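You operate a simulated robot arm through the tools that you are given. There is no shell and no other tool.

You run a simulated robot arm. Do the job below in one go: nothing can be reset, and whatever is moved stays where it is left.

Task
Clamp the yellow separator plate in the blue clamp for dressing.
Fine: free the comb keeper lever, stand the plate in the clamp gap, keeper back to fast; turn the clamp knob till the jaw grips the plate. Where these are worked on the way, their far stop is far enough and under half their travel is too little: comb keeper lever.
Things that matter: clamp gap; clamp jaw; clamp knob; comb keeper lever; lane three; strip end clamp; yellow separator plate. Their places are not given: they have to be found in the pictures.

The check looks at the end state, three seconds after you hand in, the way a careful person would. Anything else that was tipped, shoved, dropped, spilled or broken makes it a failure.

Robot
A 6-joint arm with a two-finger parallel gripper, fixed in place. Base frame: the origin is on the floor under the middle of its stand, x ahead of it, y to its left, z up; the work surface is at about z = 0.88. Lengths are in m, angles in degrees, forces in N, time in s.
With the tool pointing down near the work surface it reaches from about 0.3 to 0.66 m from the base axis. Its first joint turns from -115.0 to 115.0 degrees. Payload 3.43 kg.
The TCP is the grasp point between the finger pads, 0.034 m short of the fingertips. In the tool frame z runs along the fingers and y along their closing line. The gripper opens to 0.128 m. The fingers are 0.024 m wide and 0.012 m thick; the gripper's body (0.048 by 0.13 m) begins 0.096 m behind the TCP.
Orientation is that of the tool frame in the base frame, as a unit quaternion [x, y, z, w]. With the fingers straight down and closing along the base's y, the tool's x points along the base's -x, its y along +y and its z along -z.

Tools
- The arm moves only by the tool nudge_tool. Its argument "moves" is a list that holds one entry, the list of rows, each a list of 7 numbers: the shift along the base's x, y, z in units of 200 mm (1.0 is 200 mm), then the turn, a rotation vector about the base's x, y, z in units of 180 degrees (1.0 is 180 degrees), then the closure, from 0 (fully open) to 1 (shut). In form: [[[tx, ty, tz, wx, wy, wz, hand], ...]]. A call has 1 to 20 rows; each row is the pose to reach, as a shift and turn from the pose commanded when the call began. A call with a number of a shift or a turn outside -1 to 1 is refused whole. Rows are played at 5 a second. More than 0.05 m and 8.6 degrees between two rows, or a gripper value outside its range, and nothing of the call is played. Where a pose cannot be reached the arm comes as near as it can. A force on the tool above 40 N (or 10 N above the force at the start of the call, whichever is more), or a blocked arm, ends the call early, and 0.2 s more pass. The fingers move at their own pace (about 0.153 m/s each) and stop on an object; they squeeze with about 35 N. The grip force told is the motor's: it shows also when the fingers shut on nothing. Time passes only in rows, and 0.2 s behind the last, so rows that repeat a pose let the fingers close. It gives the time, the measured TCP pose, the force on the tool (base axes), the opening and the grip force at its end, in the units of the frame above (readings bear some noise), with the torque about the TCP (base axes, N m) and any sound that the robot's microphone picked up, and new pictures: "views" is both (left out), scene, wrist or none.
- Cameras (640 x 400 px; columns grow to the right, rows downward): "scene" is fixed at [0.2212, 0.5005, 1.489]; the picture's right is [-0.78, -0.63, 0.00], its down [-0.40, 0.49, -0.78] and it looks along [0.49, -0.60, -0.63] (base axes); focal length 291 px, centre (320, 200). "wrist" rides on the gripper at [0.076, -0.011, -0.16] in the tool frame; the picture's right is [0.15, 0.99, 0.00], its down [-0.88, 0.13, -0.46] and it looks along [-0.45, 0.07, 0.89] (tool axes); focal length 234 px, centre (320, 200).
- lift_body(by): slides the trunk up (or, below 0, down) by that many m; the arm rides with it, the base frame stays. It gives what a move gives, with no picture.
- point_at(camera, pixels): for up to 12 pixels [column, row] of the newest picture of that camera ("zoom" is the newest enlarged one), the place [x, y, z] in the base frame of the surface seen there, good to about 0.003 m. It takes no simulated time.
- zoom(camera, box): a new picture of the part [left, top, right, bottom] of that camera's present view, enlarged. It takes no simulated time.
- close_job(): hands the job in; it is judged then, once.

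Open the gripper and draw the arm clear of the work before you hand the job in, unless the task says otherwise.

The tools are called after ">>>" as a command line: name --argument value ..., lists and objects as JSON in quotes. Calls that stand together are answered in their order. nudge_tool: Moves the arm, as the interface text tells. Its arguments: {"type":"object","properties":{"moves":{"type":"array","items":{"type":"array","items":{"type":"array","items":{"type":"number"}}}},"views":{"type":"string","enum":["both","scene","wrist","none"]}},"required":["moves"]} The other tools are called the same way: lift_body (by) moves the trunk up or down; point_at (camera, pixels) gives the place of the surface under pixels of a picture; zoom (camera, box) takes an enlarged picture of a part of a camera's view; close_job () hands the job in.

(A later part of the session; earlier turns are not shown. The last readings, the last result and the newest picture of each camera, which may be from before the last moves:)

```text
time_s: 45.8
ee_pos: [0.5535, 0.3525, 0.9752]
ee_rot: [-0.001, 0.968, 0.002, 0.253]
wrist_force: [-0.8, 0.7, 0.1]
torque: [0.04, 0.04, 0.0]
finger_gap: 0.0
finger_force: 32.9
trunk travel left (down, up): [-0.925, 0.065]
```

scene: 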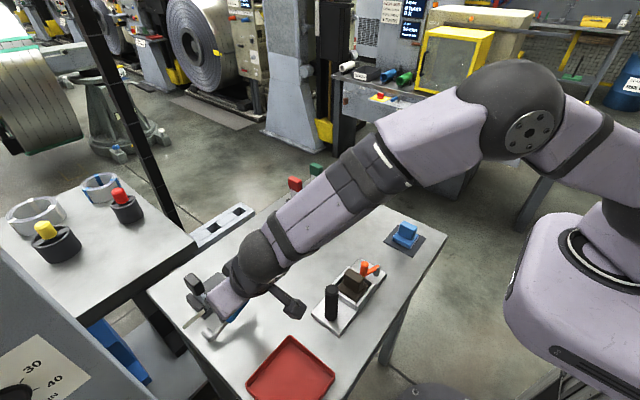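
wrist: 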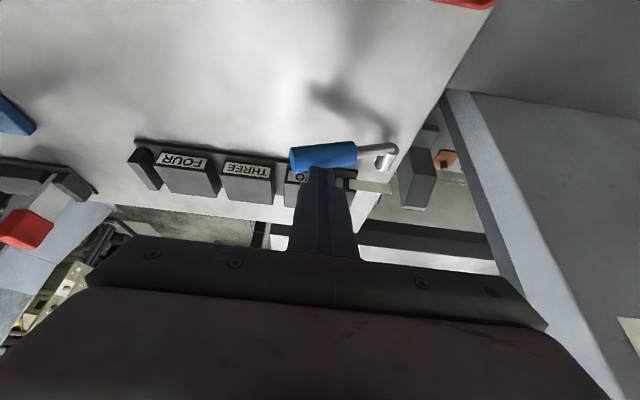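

The lever went down nearly to its old place with no load. I press a bit further in 1–2 mm steps until a stop is felt.

>>> nudge_tool --moves '[[[0, 0, -0.01, 0, 0, 0, 1], [0, 0, -0.02, 0, 0, 0, 1], [0, 0, -0.03, 0, 0, 0, 1], [0, 0, -0.04, 0, 0, 0, 1]]]' --views "both"

```text
time_s: 46.8
ee_pos: [0.5524, 0.3528, 0.973]
ee_rot: [0.0, 0.967, 0.005, 0.256]
wrist_force: [-1.1, -2.4, 28.9]
torque: [-0.4, -0.17, -0.07]
finger_gap: 0.0
finger_force: 32.8
trunk travel left (down, up): [-0.925, 0.065]
```

scene: 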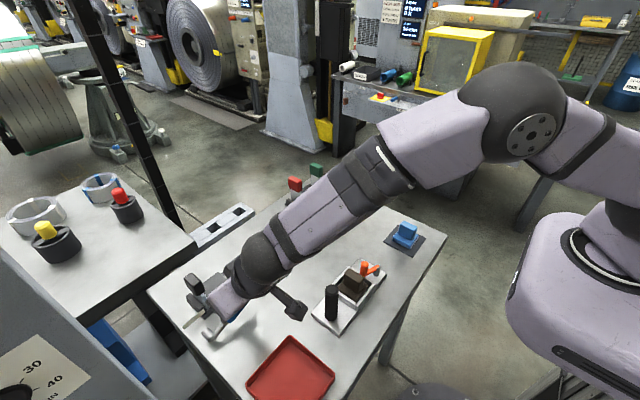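
wrist: 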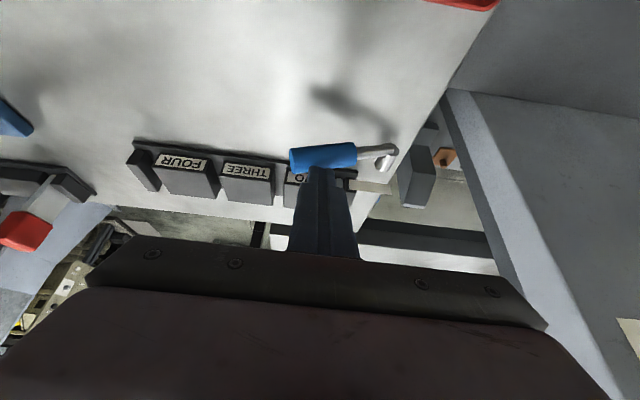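

A firm stop (29 N) at z≈0.973, which matches the lever's starting angle. I lift away and check the lever.

>>> nudge_tool --moves '[[[0, 0, 0.1, 0, 0, 0, 1], [0, -0.05, 0.3, 0, 0, 0, 1], [0, -0.2, 0.5, 0, 0, 0, 1], [-0.05, -0.4, 0.6, 0, 0, 0, 1], [-0.1, -0.6, 0.65, 0, 0, 0, 1], [-0.1, -0.8, 0.65, 0, 0, 0, 1], [-0.1, -1.0, 0.65, 0, 0, 0, 1], [-0.1, -1.0, 0.65, 0, 0, 0, 1]]]' --views "both"

```text
time_s: 48.6
ee_pos: [0.5337, 0.1534, 1.0965]
ee_rot: [0.0, 0.968, 0.001, 0.252]
wrist_force: [0.5, 0.1, -0.3]
torque: [0.01, -0.01, -0.01]
finger_gap: 0.0002
finger_force: 33.1
trunk travel left (down, up): [-0.925, 0.065]
```

scene: 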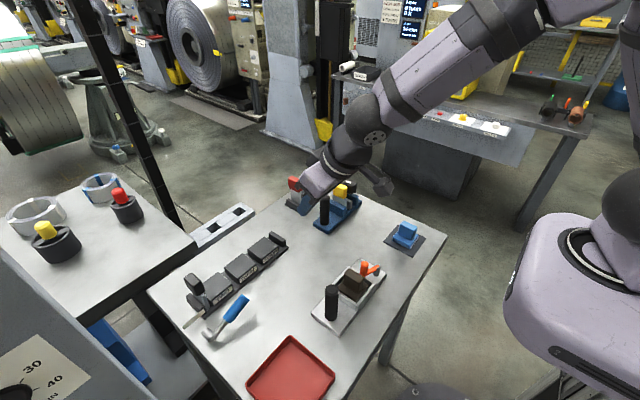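
wrist: 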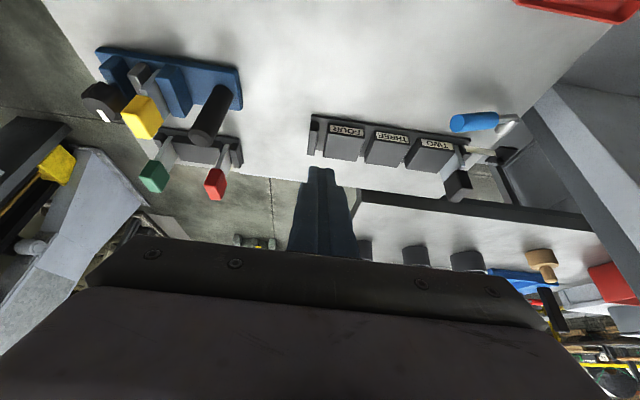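

>>> zoom --camera "scene" --box '[180, 285, 260, 345]'

>>> point_at --camera "zoom" --pixels '[[245, 345], [340, 260], [370, 210], [470, 100], [500, 90]]'

```text
6.67 times, centred on (220, 315) of scene
```

zoom: 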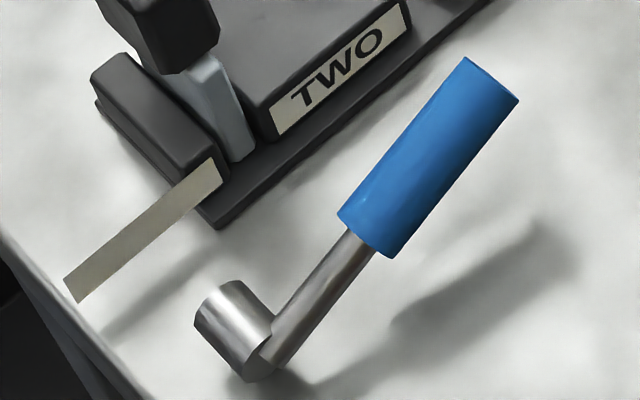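

```text
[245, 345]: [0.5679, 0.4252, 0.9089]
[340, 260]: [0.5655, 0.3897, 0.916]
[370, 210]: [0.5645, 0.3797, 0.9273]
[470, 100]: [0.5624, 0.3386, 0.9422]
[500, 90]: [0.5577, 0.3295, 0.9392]
```

The lever is back exactly where it began (fast). Now the knob: I straighten the tool to vertical while moving back toward the clamp.

>>> nudge_tool --moves '[[[0, -0.2, 0, 0, 0.0325, 0, 1], [0, -0.4, 0.02, 0, 0.065, 0, 1], [0, -0.6, 0.04, 0, 0.0975, 0, 0.8], [0, -0.8, 0.05, 0, 0.13, 0, 0.6], [0, -1.0, 0.05, 0, 0.162, 0, 0.55], [0, -1.0, 0.05, 0, 0.162, 0, 0.55]]]' --views "both"

```text
time_s: 50.0
ee_pos: [0.5291, -0.0485, 1.1058]
ee_rot: [0.0, 1.0, 0.001, 0.0]
wrist_force: [0.0, -0.6, 1.4]
torque: [0.0, 0.0, -0.01]
finger_gap: 0.0577
finger_force: 0.1
trunk travel left (down, up): [-0.925, 0.065]
```

scene: 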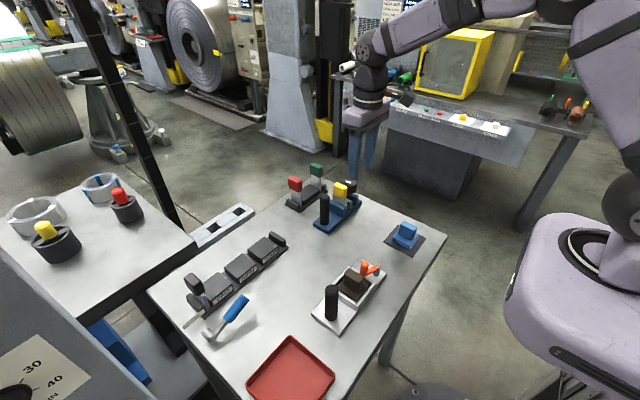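
wrist: 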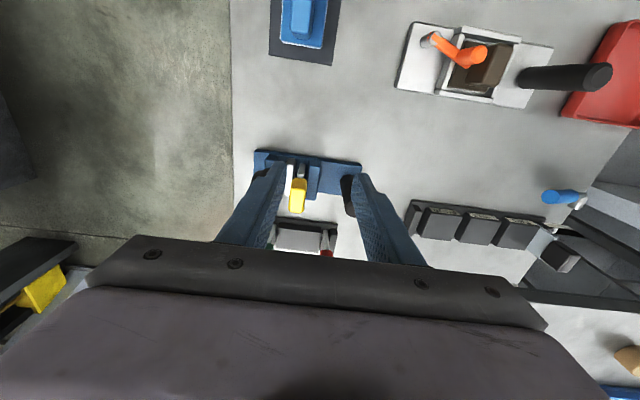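

The tool is vertical. I turn it +90° about z and move above the knob so the fingers will close along x, away from the yellow handle.

>>> nudge_tool --moves '[[[0.03, -0.03, 0, 0, 0, 0.0455, 0.55], [0.06, -0.06, 0, 0, 0, 0.091, 0.55], [0.1, -0.09, 0, 0, 0, 0.1364, 0.55], [0.13, -0.12, 0, 0, 0, 0.182, 0.55], [0.16, -0.15, 0, 0, 0, 0.2273, 0.55], [0.2, -0.18, 0, 0, 0, 0.2727, 0.55], [0.23, -0.21, 0, 0, 0, 0.318, 0.55], [0.26, -0.24, 0, 0, 0, 0.3636, 0.55], [0.3, -0.27, 0, 0, 0, 0.409, 0.55], [0.33, -0.3, 0, 0, 0, 0.4545, 0.55], [0.355, -0.337, 0, 0, 0, 0.5, 0.55], [0.355, -0.337, 0, 0, 0, 0.5, 0.55]]]' --views "both"

```text
time_s: 52.6
ee_pos: [0.6047, -0.1154, 1.1057]
ee_rot: [0.708, -0.707, -0.003, 0.001]
wrist_force: [-0.1, 0.2, 0.3]
torque: [0.01, 0.0, -0.04]
finger_gap: 0.0576
finger_force: 0.1
trunk travel left (down, up): [-0.925, 0.065]
```

scene: 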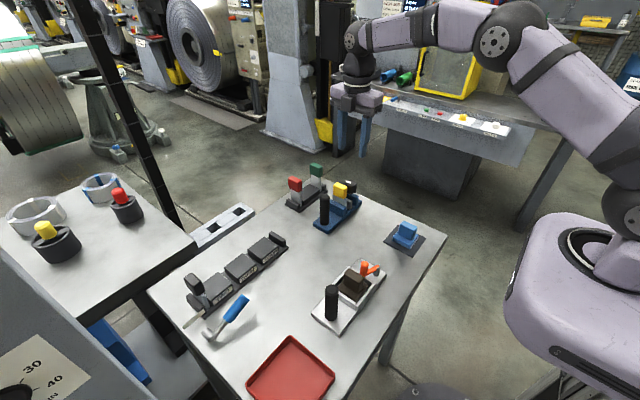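
wrist: 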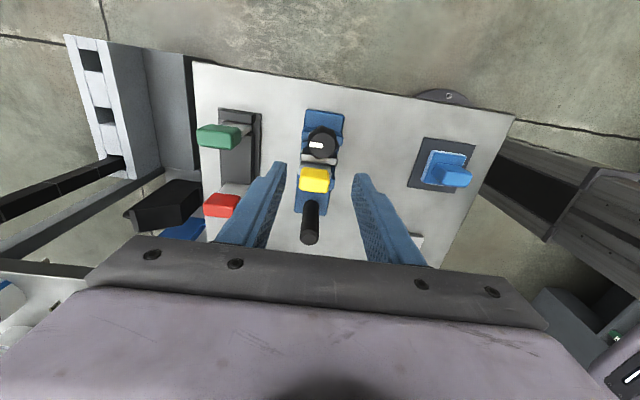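

The wrist view now shows the knob at (322,143) between the fingers, with the yellow plate just beyond. I zoom and measure the knob's centre and the plate.

>>> zoom --camera "wrist" --box '[280, 95, 370, 225]'

>>> zoom --camera "wrist" --box '[290, 105, 350, 205]'

>>> point_at --camera "wrist" --pixels '[[322, 143], [311, 143], [333, 143], [322, 134], [322, 152], [316, 145], [315, 175], [303, 175], [327, 175], [315, 168], [319, 161]]'

```text
3.08 times, centred on (325, 160) of wrist
```

zoom: 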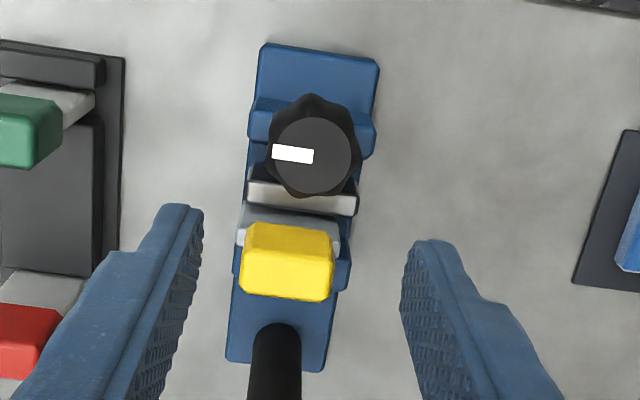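

```text
4.00 times, centred on (320, 155) of wrist
```

zoom: 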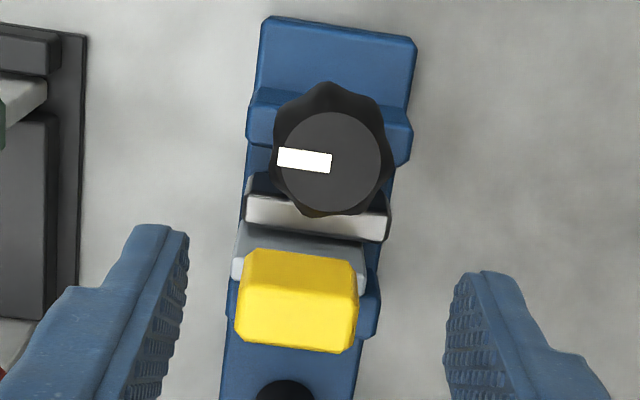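

```text
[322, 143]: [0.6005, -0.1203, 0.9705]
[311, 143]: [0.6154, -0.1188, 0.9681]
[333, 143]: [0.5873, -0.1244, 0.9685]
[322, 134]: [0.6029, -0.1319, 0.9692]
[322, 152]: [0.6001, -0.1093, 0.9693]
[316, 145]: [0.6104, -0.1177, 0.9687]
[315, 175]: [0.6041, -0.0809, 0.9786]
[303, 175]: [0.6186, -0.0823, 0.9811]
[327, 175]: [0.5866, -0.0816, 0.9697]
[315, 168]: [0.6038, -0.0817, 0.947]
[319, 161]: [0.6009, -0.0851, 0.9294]
```

Knob centre is about (0.6005,−0.119), top z≈0.969, radius≈0.021; handle face at y≈−0.081. I centre on the knob and turn the tool another +40° as the start of a clockwise stroke.

>>> nudge_tool --moves '[[[-0.01, -0.009, 0, 0, 0, 0.045, 0.6], [-0.021, -0.018, 0, 0, 0, 0.09, 0.61], [-0.021, -0.018, 0, 0, 0, 0.135, 0.61], [-0.021, -0.018, 0, 0, 0, 0.18, 0.61], [-0.021, -0.018, 0, 0, 0, 0.222, 0.61], [-0.021, -0.018, -0.1, 0, 0, 0.222, 0.61], [-0.021, -0.018, -0.1, 0, 0, 0.222, 0.61]]]' --views "both"

```text
time_s: 54.2
ee_pos: [0.5999, -0.1173, 1.0866]
ee_rot: [0.906, -0.423, -0.001, 0.002]
wrist_force: [-0.3, 0.7, -0.1]
torque: [0.02, 0.01, 0.04]
finger_gap: 0.05
finger_force: 0.1
trunk travel left (down, up): [-0.925, 0.065]
```

scene: 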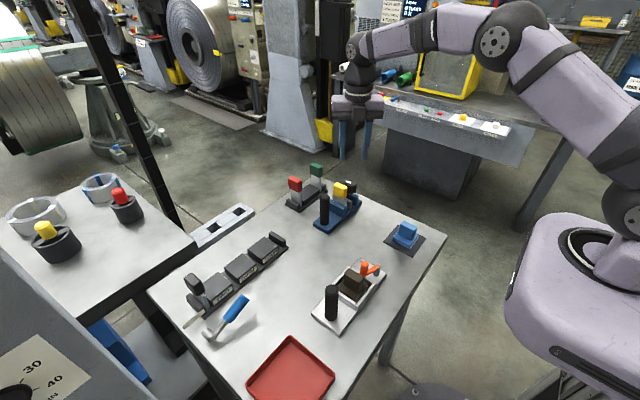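
wrist: 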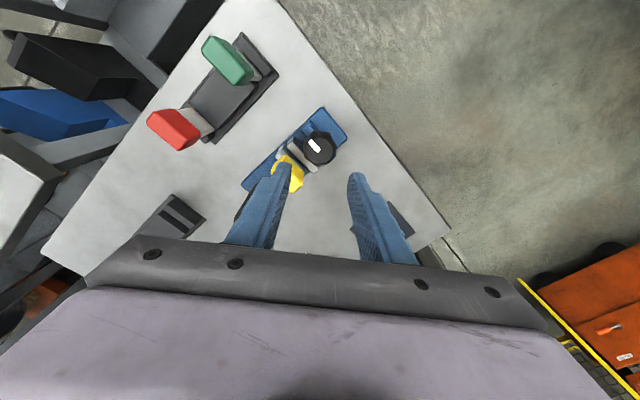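

The tool is at 130° and the knob shows at (319,148). I verify its centre and the handle's corner in this view before descending.

>>> zoom --camera "wrist" --box '[260, 100, 380, 200]'

>>> point_at --camera "zoom" --pixels '[[315, 190], [285, 190], [345, 190], [315, 165], [315, 215], [380, 170], [255, 175], [180, 260], [215, 260], [200, 240], [185, 300]]'

```text
4.00 times, centred on (320, 150) of wrist
```

zoom: 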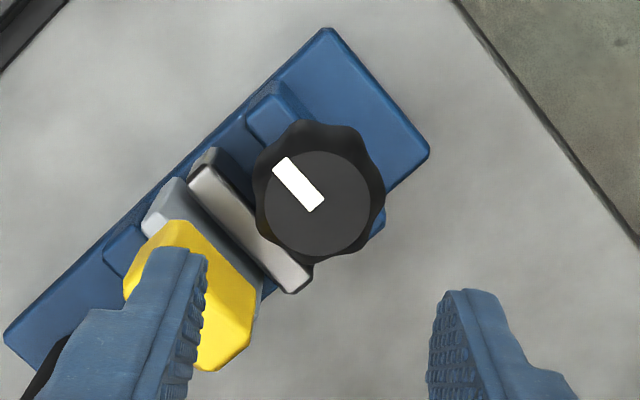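

```text
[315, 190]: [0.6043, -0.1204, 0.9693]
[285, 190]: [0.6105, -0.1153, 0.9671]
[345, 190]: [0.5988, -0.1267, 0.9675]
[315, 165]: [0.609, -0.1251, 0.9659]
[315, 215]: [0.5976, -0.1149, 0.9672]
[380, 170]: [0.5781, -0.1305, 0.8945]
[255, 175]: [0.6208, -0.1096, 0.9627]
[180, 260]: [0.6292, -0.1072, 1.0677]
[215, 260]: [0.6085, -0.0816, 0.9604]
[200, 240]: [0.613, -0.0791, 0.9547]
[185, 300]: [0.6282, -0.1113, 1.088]
```

Knob centre confirmed at about (0.6005,−0.118), right under the TCP. I lower around it with a slightly reduced angle for more room beside the yellow handle.

>>> nudge_tool --moves '[[[0, 0, -0.1, 0, 0, -0.028, 0.61], [0, 0, -0.22, 0, 0, -0.028, 0.61], [0, 0, -0.34, 0, 0, -0.028, 0.61], [0, 0, -0.44, 0, 0, -0.028, 0.61], [0, 0, -0.5, 0, 0, -0.028, 0.61], [0, 0, -0.555, 0, 0, -0.028, 0.61], [0, 0, -0.555, 0, 0, -0.028, 0.61]]]' --views "both"

```text
time_s: 55.8
ee_pos: [0.5992, -0.119, 0.9765]
ee_rot: [0.887, -0.462, -0.002, 0.0]
wrist_force: [-0.5, 0.9, -0.1]
torque: [-0.02, -0.01, 0.0]
finger_gap: 0.0501
finger_force: 0.1
trunk travel left (down, up): [-0.925, 0.065]
```

scene: 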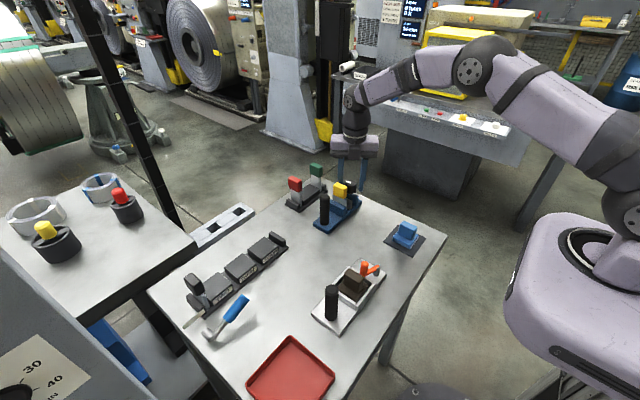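
wrist: 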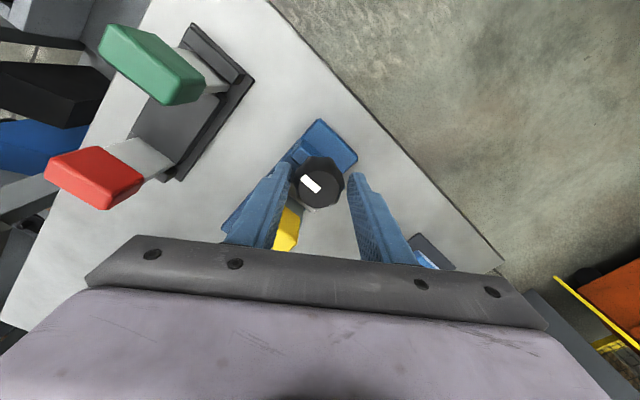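

The fingers stand either side of the knob at (319,182). I close on it.

>>> nudge_tool --moves '[[[0, 0, 0, 0, 0, 0, 0.8], [0, 0, 0, 0, 0, 0, 1], [0, 0, 0, 0, 0, 0, 1]]]' --views "wrist"

>>> zoom --camera "wrist" --box '[240, 110, 400, 260]'

```text
time_s: 56.6
ee_pos: [0.5996, -0.1174, 0.9755]
ee_rot: [0.886, -0.463, -0.001, 0.001]
wrist_force: [2.4, 2.5, 1.0]
torque: [0.47, 0.07, 0.01]
finger_gap: 0.0396
finger_force: 34.8
trunk travel left (down, up): [-0.925, 0.065]
```

wrist: 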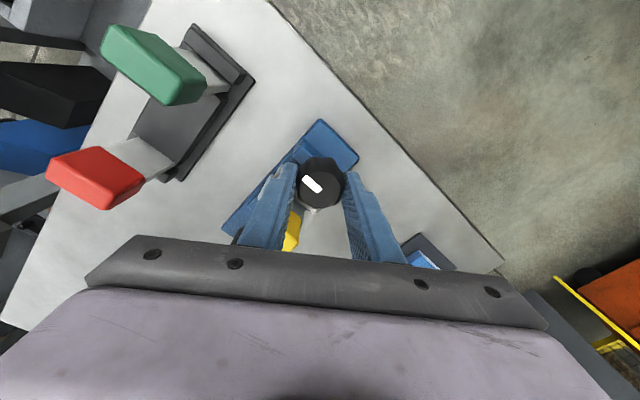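

```text
2.67 times, centred on (320, 185) of wrist
```

zoom: 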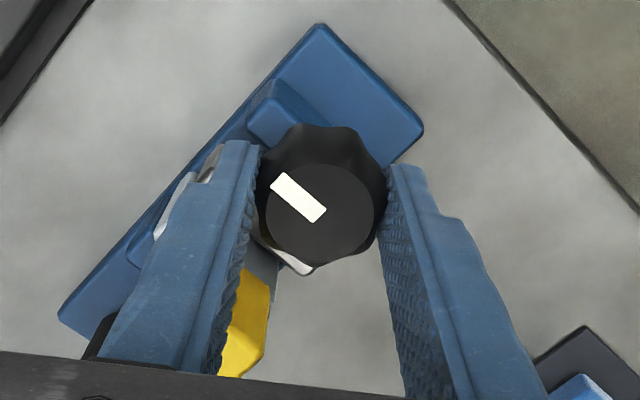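

The knob is gripped (gap 0.0396). I turn clockwise about 30° first and look at how the jaw reacts.

>>> nudge_tool --moves '[[[0, 0, 0, 0, 0, -0.035, 1], [0, 0, 0, 0, 0, -0.07, 1], [0, 0, 0, 0, 0, -0.105, 1], [0, 0, 0, 0, 0, -0.14, 1], [0, 0, 0, 0, 0, -0.17, 1], [0, 0, 0, 0, 0, -0.17, 1]]]' --views "both"

>>> zoom --camera "wrist" --box '[240, 110, 400, 260]'

>>> zoom --camera "scene" --box '[305, 165, 375, 235]'

```text
time_s: 58.0
ee_pos: [0.5996, -0.1196, 0.9753]
ee_rot: [0.732, -0.681, -0.002, 0.0]
wrist_force: [-1.7, 0.0, 0.4]
torque: [0.09, -0.04, 0.0]
finger_gap: 0.0393
finger_force: 35.0
trunk travel left (down, up): [-0.925, 0.065]
```

scene: 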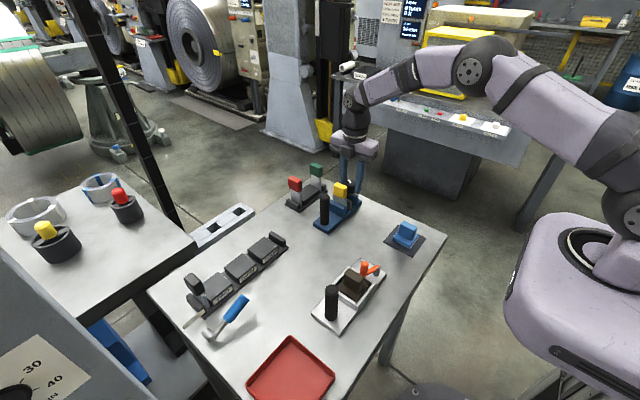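
wrist: 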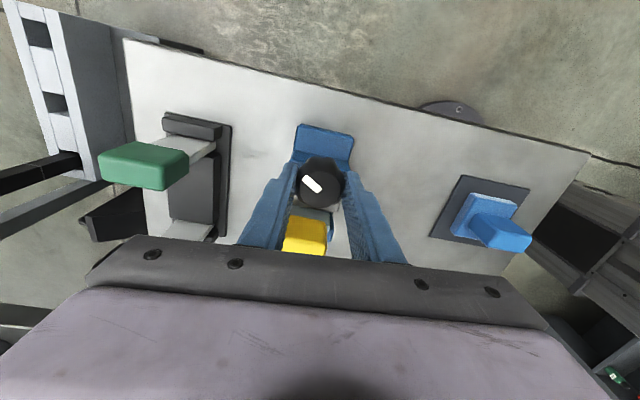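

```text
2.67 times, centred on (320, 185) of wrist
```

zoom: 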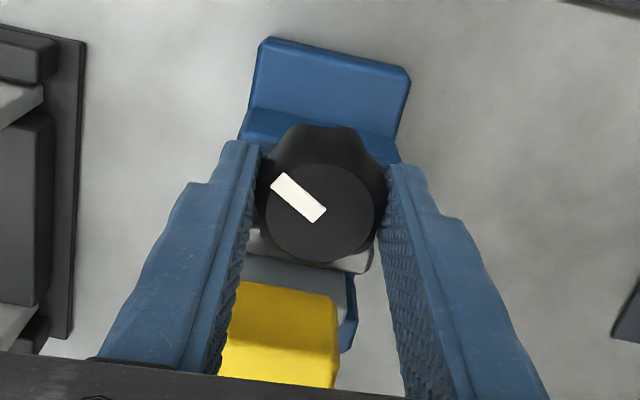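

```text
5.71 times, centred on (340, 200) of scene
```

zoom: 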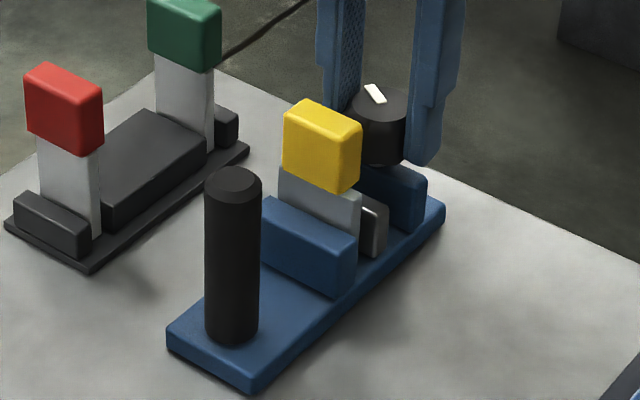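

The knob turned with the tool (mark rotated with it). I measure the silver jaw against before, to see whether it moved toward the plate.

>>> point_at --camera "scene" --pixels '[[349.5, 204], [350, 206], [351, 203], [349, 201.5], [345, 202], [346.5, 205]]'

>>> point_at --camera "wrist" --pixels '[[318, 209], [330, 211], [336, 209], [312, 213], [305, 216], [325, 217]]'

>>> zoom --camera "scene" --box '[330, 185, 370, 225]'

```text
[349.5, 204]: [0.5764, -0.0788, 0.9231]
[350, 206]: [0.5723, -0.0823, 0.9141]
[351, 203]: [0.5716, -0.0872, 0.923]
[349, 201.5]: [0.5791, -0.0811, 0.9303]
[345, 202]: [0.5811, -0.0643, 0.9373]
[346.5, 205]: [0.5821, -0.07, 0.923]
```

```text
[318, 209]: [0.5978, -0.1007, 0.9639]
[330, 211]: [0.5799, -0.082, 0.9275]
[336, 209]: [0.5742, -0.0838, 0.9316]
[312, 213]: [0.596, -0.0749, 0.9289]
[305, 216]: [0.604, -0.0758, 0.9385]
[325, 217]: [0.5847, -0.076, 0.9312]
```

```text
10.00 times, centred on (350, 205) of scene
```

zoom: 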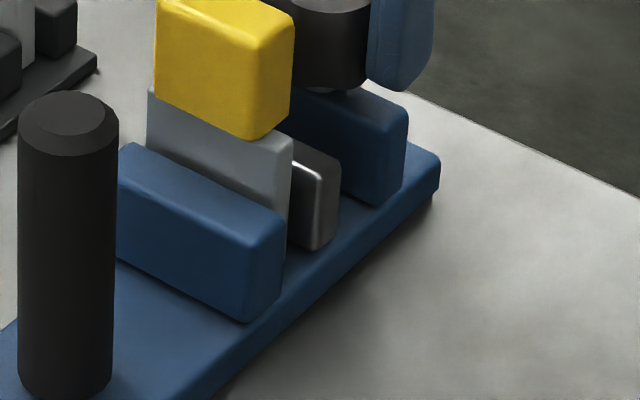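

The silver jaw seems to have advanced slightly toward the plate, so clockwise tightens. I continue the stroke another 38°.

>>> nudge_tool --moves '[[[0, 0, 0, 0, 0, -0.04, 1], [0, 0, 0, 0, 0, -0.08, 1], [0, 0, 0, 0, 0, -0.12, 1], [0, 0, 0, 0, 0, -0.16, 1], [0, 0, 0, 0, 0, -0.21, 1], [0, 0, 0, 0, 0, -0.21, 1]]]' --views "both"

>>> zoom --camera "scene" --box '[330, 185, 370, 225]'

>>> zoom --camera "wrist" --box '[240, 110, 400, 260]'

```text
refused: row 5 steps farther than a row can; nothing moved
```

```text
10.00 times, centred on (350, 205) of scene
```

zoom: 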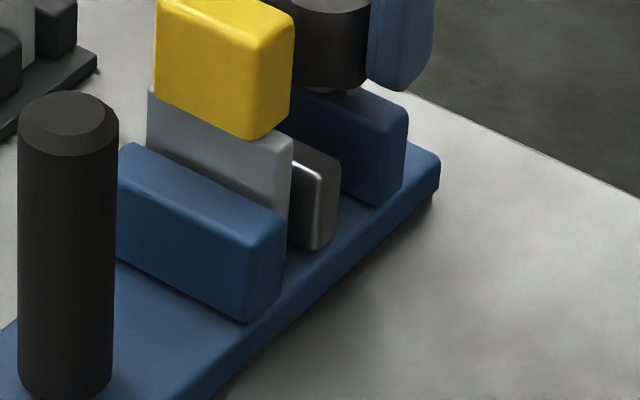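

```text
2.67 times, centred on (320, 185) of wrist
```

zoom: 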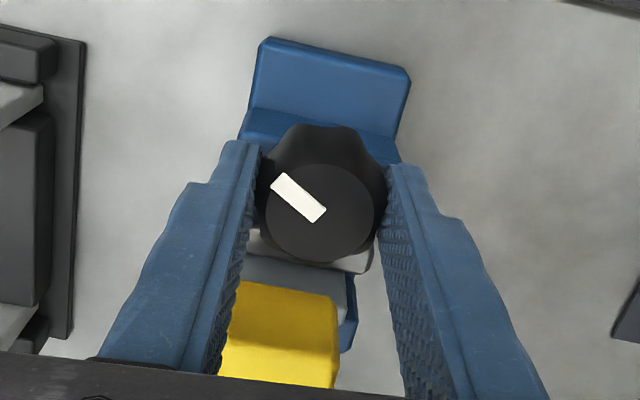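

One row was 9° and the call was refused; I resend it with even 7.6° steps.

>>> nudge_tool --moves '[[[0, 0, 0, 0, 0, -0.042, 1], [0, 0, 0, 0, 0, -0.084, 1], [0, 0, 0, 0, 0, -0.126, 1], [0, 0, 0, 0, 0, -0.168, 1], [0, 0, 0, 0, 0, -0.21, 1], [0, 0, 0, 0, 0, -0.21, 1]]]' --views "both"

>>> zoom --camera "scene" --box '[330, 185, 370, 225]'

>>> zoom --camera "wrist" --box '[240, 110, 400, 260]'

```text
time_s: 59.4
ee_pos: [0.6007, -0.119, 0.9768]
ee_rot: [-0.472, 0.882, 0.002, 0.001]
wrist_force: [0.2, 0.4, 0.6]
torque: [-0.35, -0.08, -0.01]
finger_gap: 0.0395
finger_force: 35.5
trunk travel left (down, up): [-0.925, 0.065]
```

scene: 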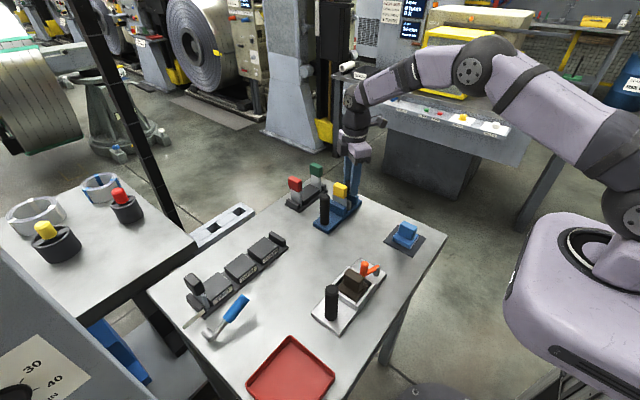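
wrist: 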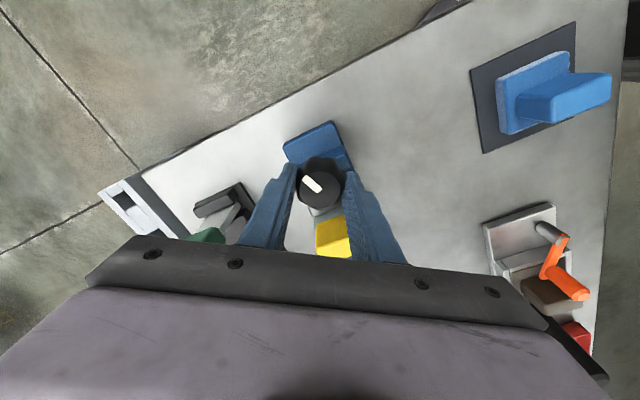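

```text
10.00 times, centred on (350, 205) of scene
```

zoom: 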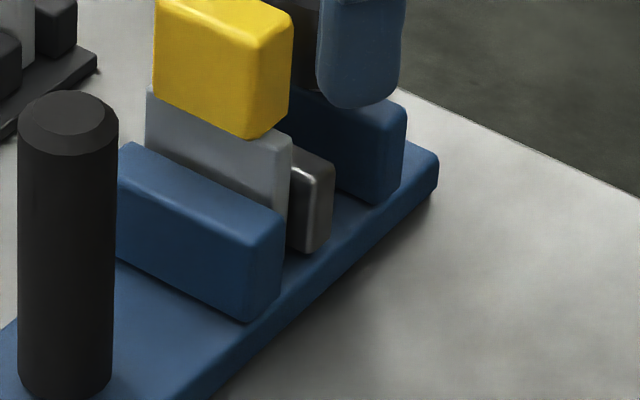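

```text
2.67 times, centred on (320, 185) of wrist
```

zoom: 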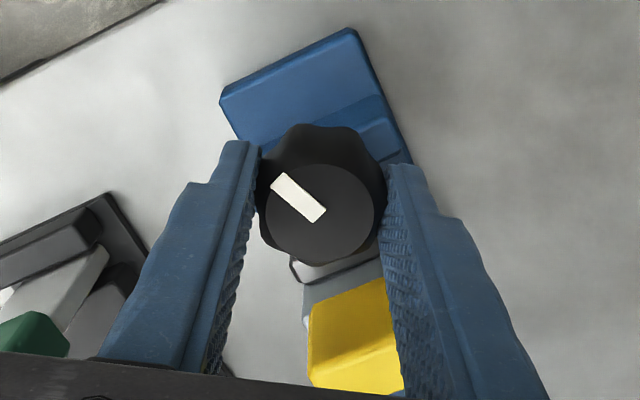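

The silver jaw has moved about 2 mm nearer to the plate. I open, turn the tool back +70°, and re-grip the knob.

>>> nudge_tool --moves '[[[0, 0, 0, 0, 0, 0, 0.61], [0, 0, 0, 0, 0, 0, 0.61], [0, 0, 0, 0, 0, 0.0432, 0.61], [0, 0, 0, 0, 0, 0.0864, 0.61], [0, 0, 0, 0, 0, 0.1296, 0.61], [0, 0, 0, 0, 0, 0.1728, 0.61], [0, 0, 0, 0, 0, 0.216, 0.61], [0, 0, 0, 0, 0, 0.2592, 0.61], [0, 0, 0, 0, 0, 0.3024, 0.61], [0, 0, 0, 0, 0, 0.3456, 0.61], [0, 0, 0, 0, 0, 0.3889, 0.61], [0, 0, 0, 0, 0, 0.3889, 0.61], [0, 0, 0, 0, 0, 0.3889, 1], [0, 0, 0, 0, 0, 0.3889, 1]]]' --views "both"

>>> zoom --camera "wrist" --box '[240, 110, 400, 260]'

>>> zoom --camera "scene" --box '[330, 185, 370, 225]'

```text
time_s: 62.4
ee_pos: [0.6003, -0.1183, 0.9757]
ee_rot: [0.893, -0.451, -0.002, 0.001]
wrist_force: [1.6, 0.3, 1.2]
torque: [0.38, 0.09, 0.0]
finger_gap: 0.0389
finger_force: 35.6
trunk travel left (down, up): [-0.925, 0.065]
```

scene: 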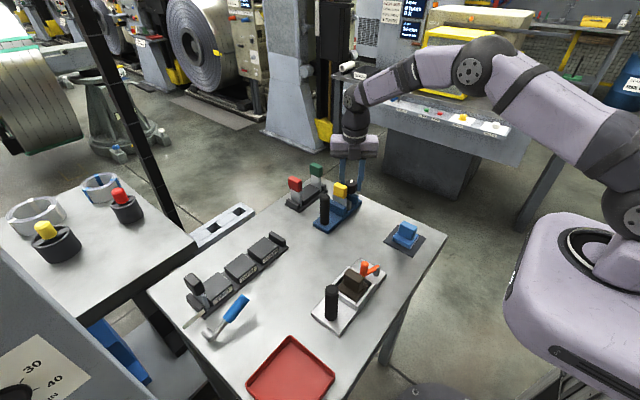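
wrist: 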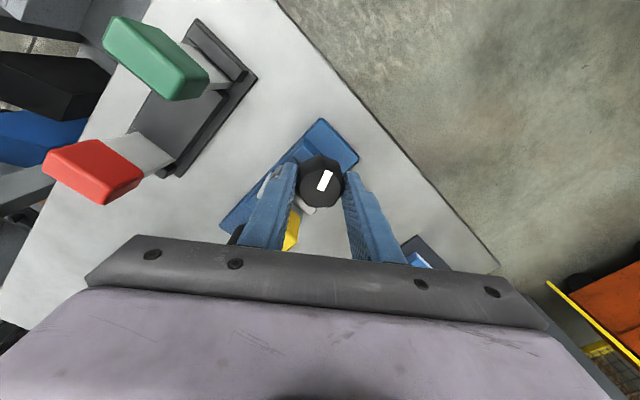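

```text
2.67 times, centred on (320, 185) of wrist
```

zoom: 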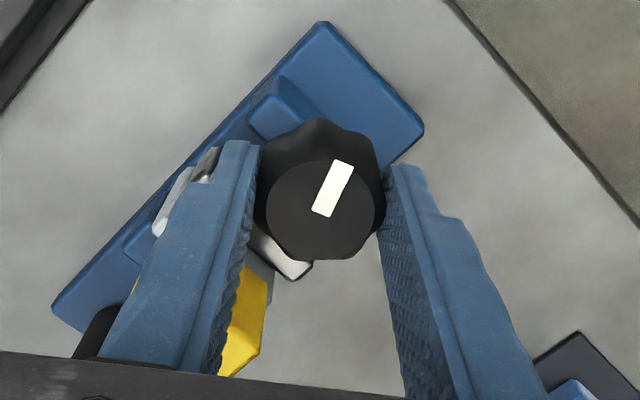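

```text
10.00 times, centred on (350, 205) of scene
```

zoom: 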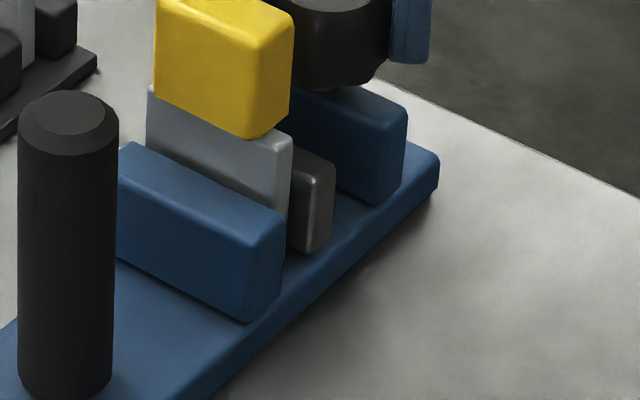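

The knob kept its turn and the jaw its place. I make the second clockwise stroke of 70°.

>>> nudge_tool --moves '[[[0, 0, 0, 0, 0, -0.0432, 1], [0, 0, 0, 0, 0, -0.0864, 1], [0, 0, 0, 0, 0, -0.1296, 1], [0, 0, 0, 0, 0, -0.1728, 1], [0, 0, 0, 0, 0, -0.216, 1], [0, 0, 0, 0, 0, -0.2592, 1], [0, 0, 0, 0, 0, -0.3024, 1], [0, 0, 0, 0, 0, -0.3456, 1], [0, 0, 0, 0, 0, -0.3889, 1], [0, 0, 0, 0, 0, -0.3889, 1]]]' --views "both"

>>> zoom --camera "scene" --box '[330, 185, 370, 225]'

>>> zoom --camera "wrist" --box '[240, 110, 400, 260]'

```text
time_s: 64.6
ee_pos: [0.6004, -0.1188, 0.976]
ee_rot: [-0.473, 0.881, 0.002, 0.0]
wrist_force: [3.6, 3.7, 4.2]
torque: [-0.07, 0.0, 0.01]
finger_gap: 0.0394
finger_force: 34.3
trunk travel left (down, up): [-0.925, 0.065]
```

scene: 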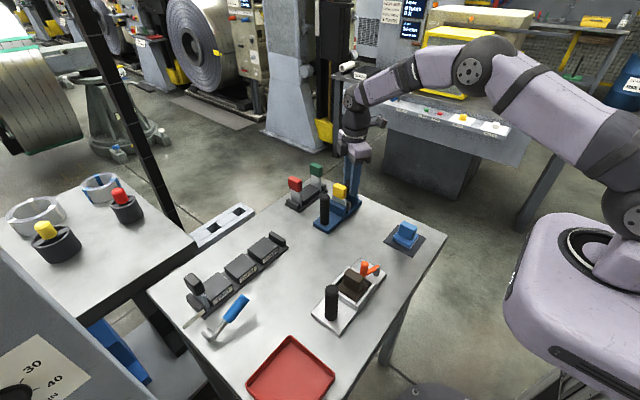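
wrist: 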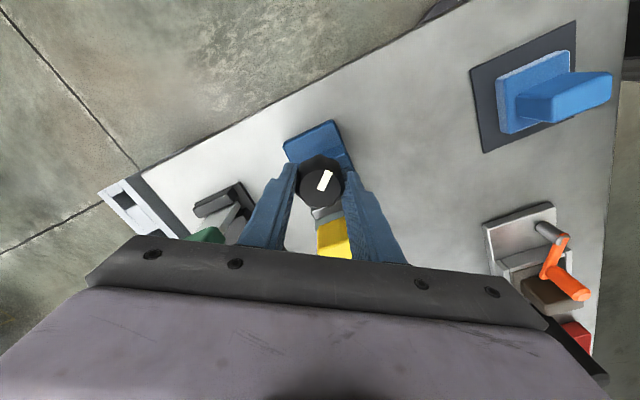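

```text
10.00 times, centred on (350, 205) of scene
```

zoom: 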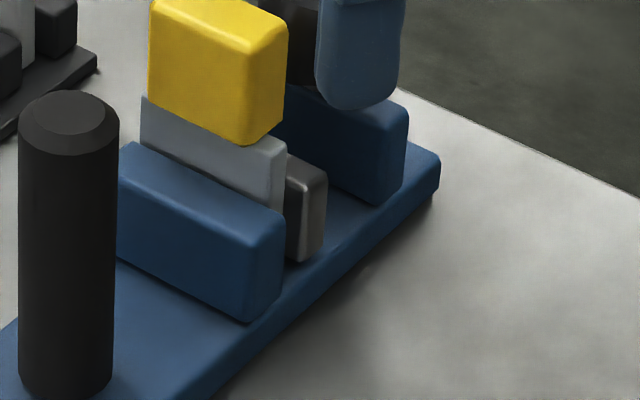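

```text
2.67 times, centred on (320, 185) of wrist
```

zoom: 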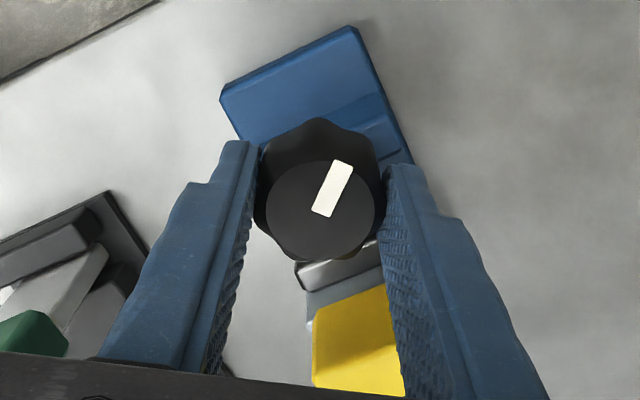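

The jaw now touches the plate and has started to push it toward the fixed jaw. I go back for a third stroke.

>>> nudge_tool --moves '[[[0, 0, 0, 0, 0, 0, 0.61], [0, 0, 0, 0, 0, 0, 0.61], [0, 0, 0, 0, 0, 0.0432, 0.61], [0, 0, 0, 0, 0, 0.0864, 0.61], [0, 0, 0, 0, 0, 0.1296, 0.61], [0, 0, 0, 0, 0, 0.1728, 0.61], [0, 0, 0, 0, 0, 0.216, 0.61], [0, 0, 0, 0, 0, 0.2592, 0.61], [0, 0, 0, 0, 0, 0.3024, 0.61], [0, 0, 0, 0, 0, 0.3456, 0.61], [0, 0, 0, 0, 0, 0.3889, 0.61], [0, 0, 0, 0, 0, 0.3889, 0.61], [0, 0, 0, 0, 0, 0.3889, 1], [0, 0, 0, 0, 0, 0.3889, 1]]]' --views "wrist"

>>> zoom --camera "wrist" --box '[240, 110, 400, 260]'

```text
time_s: 67.6
ee_pos: [0.5998, -0.1188, 0.975]
ee_rot: [0.893, -0.45, -0.001, 0.001]
wrist_force: [2.3, 1.0, 1.6]
torque: [0.33, 0.1, 0.01]
finger_gap: 0.0395
finger_force: 34.9
trunk travel left (down, up): [-0.925, 0.065]
```

wrist: 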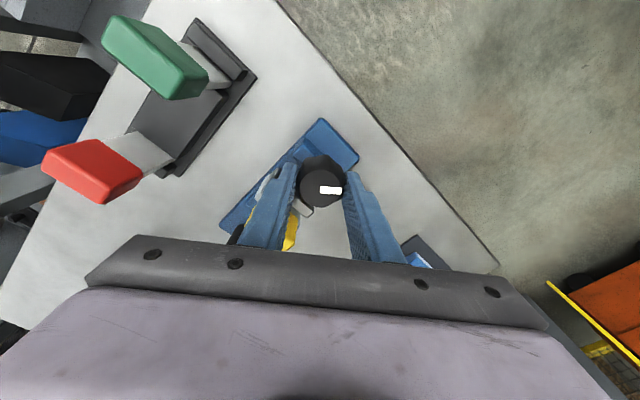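

```text
2.67 times, centred on (320, 185) of wrist
```

zoom: 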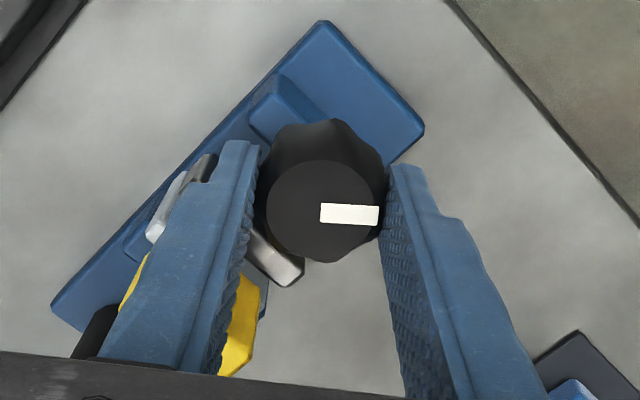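

Re-gripped with the mark now another 70° on. I make the third clockwise stroke in two parts, watching torque for the grip.

>>> nudge_tool --moves '[[[0, 0, 0, 0, 0, -0.04, 1], [0, 0, 0, 0, 0, -0.08, 1], [0, 0, 0, 0, 0, -0.12, 1], [0, 0, 0, 0, 0, -0.16, 1], [0, 0, 0, 0, 0, -0.2, 1], [0, 0, 0, 0, 0, -0.2, 1]]]' --views "both"

>>> zoom --camera "scene" --box '[330, 185, 370, 225]'

>>> zoom --camera "wrist" --box '[240, 110, 400, 260]'

```text
time_s: 69.0
ee_pos: [0.5987, -0.1171, 0.9746]
ee_rot: [0.709, -0.705, -0.001, 0.001]
wrist_force: [2.6, 0.5, 1.8]
torque: [-0.09, -0.2, 0.29]
finger_gap: 0.0392
finger_force: 34.6
trunk travel left (down, up): [-0.925, 0.065]
```

scene: 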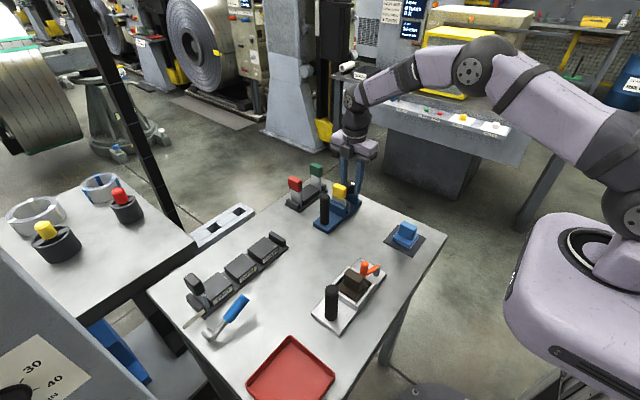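
wrist: 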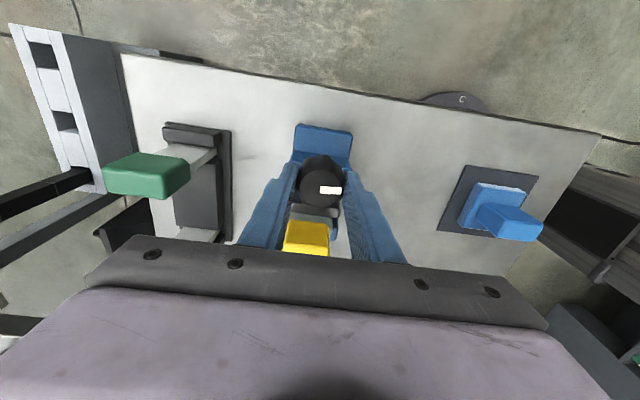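

```text
10.00 times, centred on (350, 205) of scene
```

zoom: 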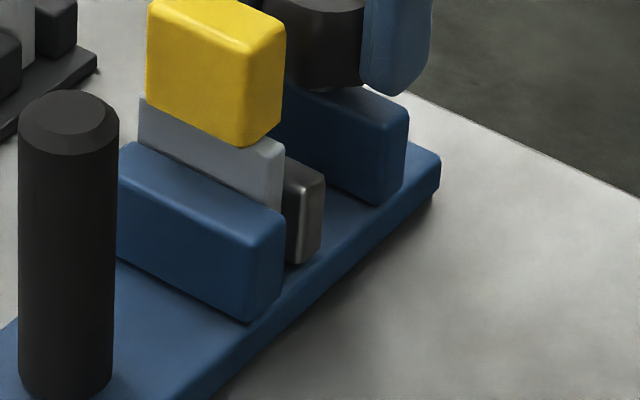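

```text
2.67 times, centred on (320, 185) of wrist
```

zoom: 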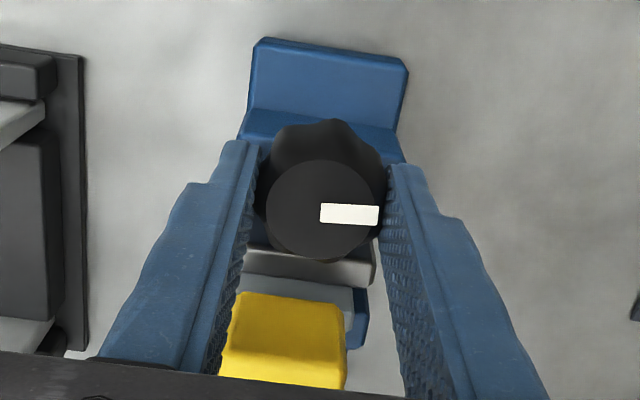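

Torque about z has risen to 0.29 N m. I continue clockwise in smaller steps and monitor.

>>> nudge_tool --moves '[[[0, 0, 0, 0, 0, -0.03, 1], [0, 0, 0, 0, 0, -0.06, 1], [0, 0, 0, 0, 0, -0.09, 1], [0, 0, 0, 0, 0, -0.09, 1]]]' --views "both"

>>> zoom --camera "scene" --box '[330, 185, 370, 225]'

>>> zoom --camera "wrist" --box '[240, 110, 400, 260]'

```text
time_s: 70.0
ee_pos: [0.598, -0.1191, 0.9748]
ee_rot: [-0.604, 0.797, 0.002, -0.002]
wrist_force: [0.0, -0.6, -0.2]
torque: [-0.1, -0.17, 0.47]
finger_gap: 0.0393
finger_force: 34.7
trunk travel left (down, up): [-0.925, 0.065]
```

scene: 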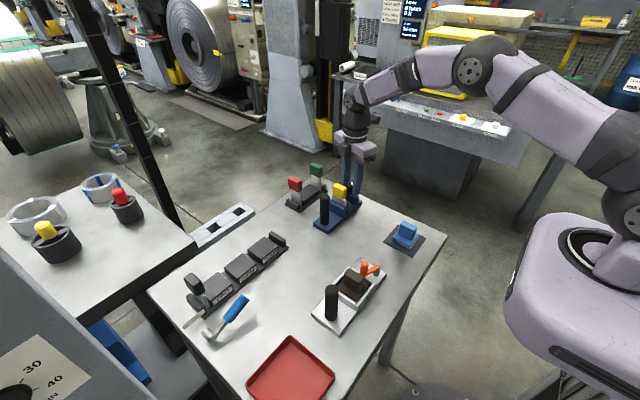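
wrist: 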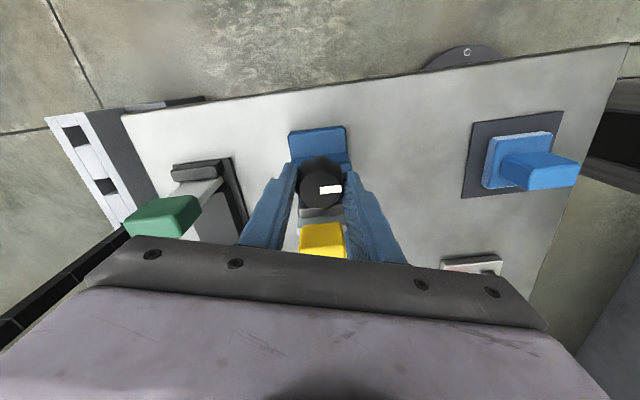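

```text
10.00 times, centred on (350, 205) of scene
```

zoom: 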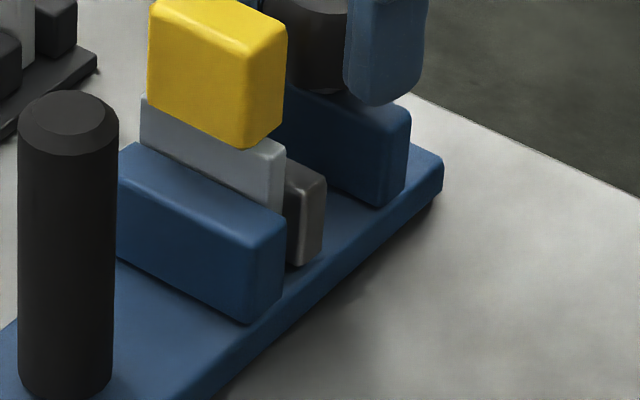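

```text
2.67 times, centred on (320, 185) of wrist
```

zoom: 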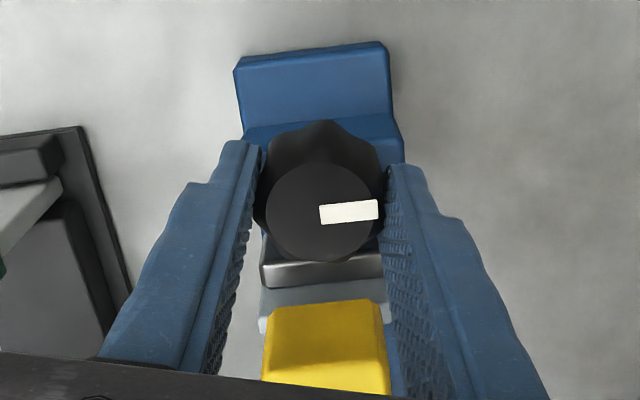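

The knob lagged the tool a little at 0.47 N m, and the clamp as a whole may have shifted about a millimetre, so the jaw is likely gripping. I measure jaw, plate and base before going further.

>>> point_at --camera "scene" --pixels '[[339, 199], [342, 200.5], [345, 202.5], [339, 203.5], [343, 206], [350, 206], [349, 208], [351.5, 205], [362, 203], [362, 200.5], [345, 217], [331, 222]]'

>>> point_at --camera "wrist" --pixels '[[305, 207], [338, 206], [320, 206], [305, 213], [335, 214], [320, 213], [345, 218], [320, 221]]'

>>> zoom --camera "scene" --box '[305, 165, 375, 235]'

```text
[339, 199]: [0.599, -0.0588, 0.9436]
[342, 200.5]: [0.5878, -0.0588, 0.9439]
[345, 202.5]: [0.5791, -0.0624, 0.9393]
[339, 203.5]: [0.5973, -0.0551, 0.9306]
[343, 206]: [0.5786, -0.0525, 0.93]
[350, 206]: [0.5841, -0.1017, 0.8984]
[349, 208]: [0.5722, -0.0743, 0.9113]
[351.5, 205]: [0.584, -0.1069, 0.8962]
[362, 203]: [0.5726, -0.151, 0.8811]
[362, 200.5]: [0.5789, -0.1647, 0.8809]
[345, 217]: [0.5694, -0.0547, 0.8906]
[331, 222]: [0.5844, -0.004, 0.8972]
```

```text
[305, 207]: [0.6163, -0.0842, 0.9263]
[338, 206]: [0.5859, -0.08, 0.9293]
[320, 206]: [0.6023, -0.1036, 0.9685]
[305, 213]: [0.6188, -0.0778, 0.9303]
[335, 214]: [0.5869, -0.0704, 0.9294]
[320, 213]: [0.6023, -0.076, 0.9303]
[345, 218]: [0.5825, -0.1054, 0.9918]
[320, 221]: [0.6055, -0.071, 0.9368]
```

```text
5.71 times, centred on (340, 200) of scene
```

zoom: 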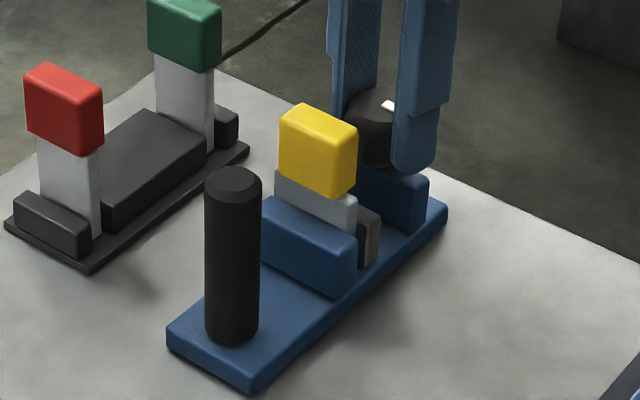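

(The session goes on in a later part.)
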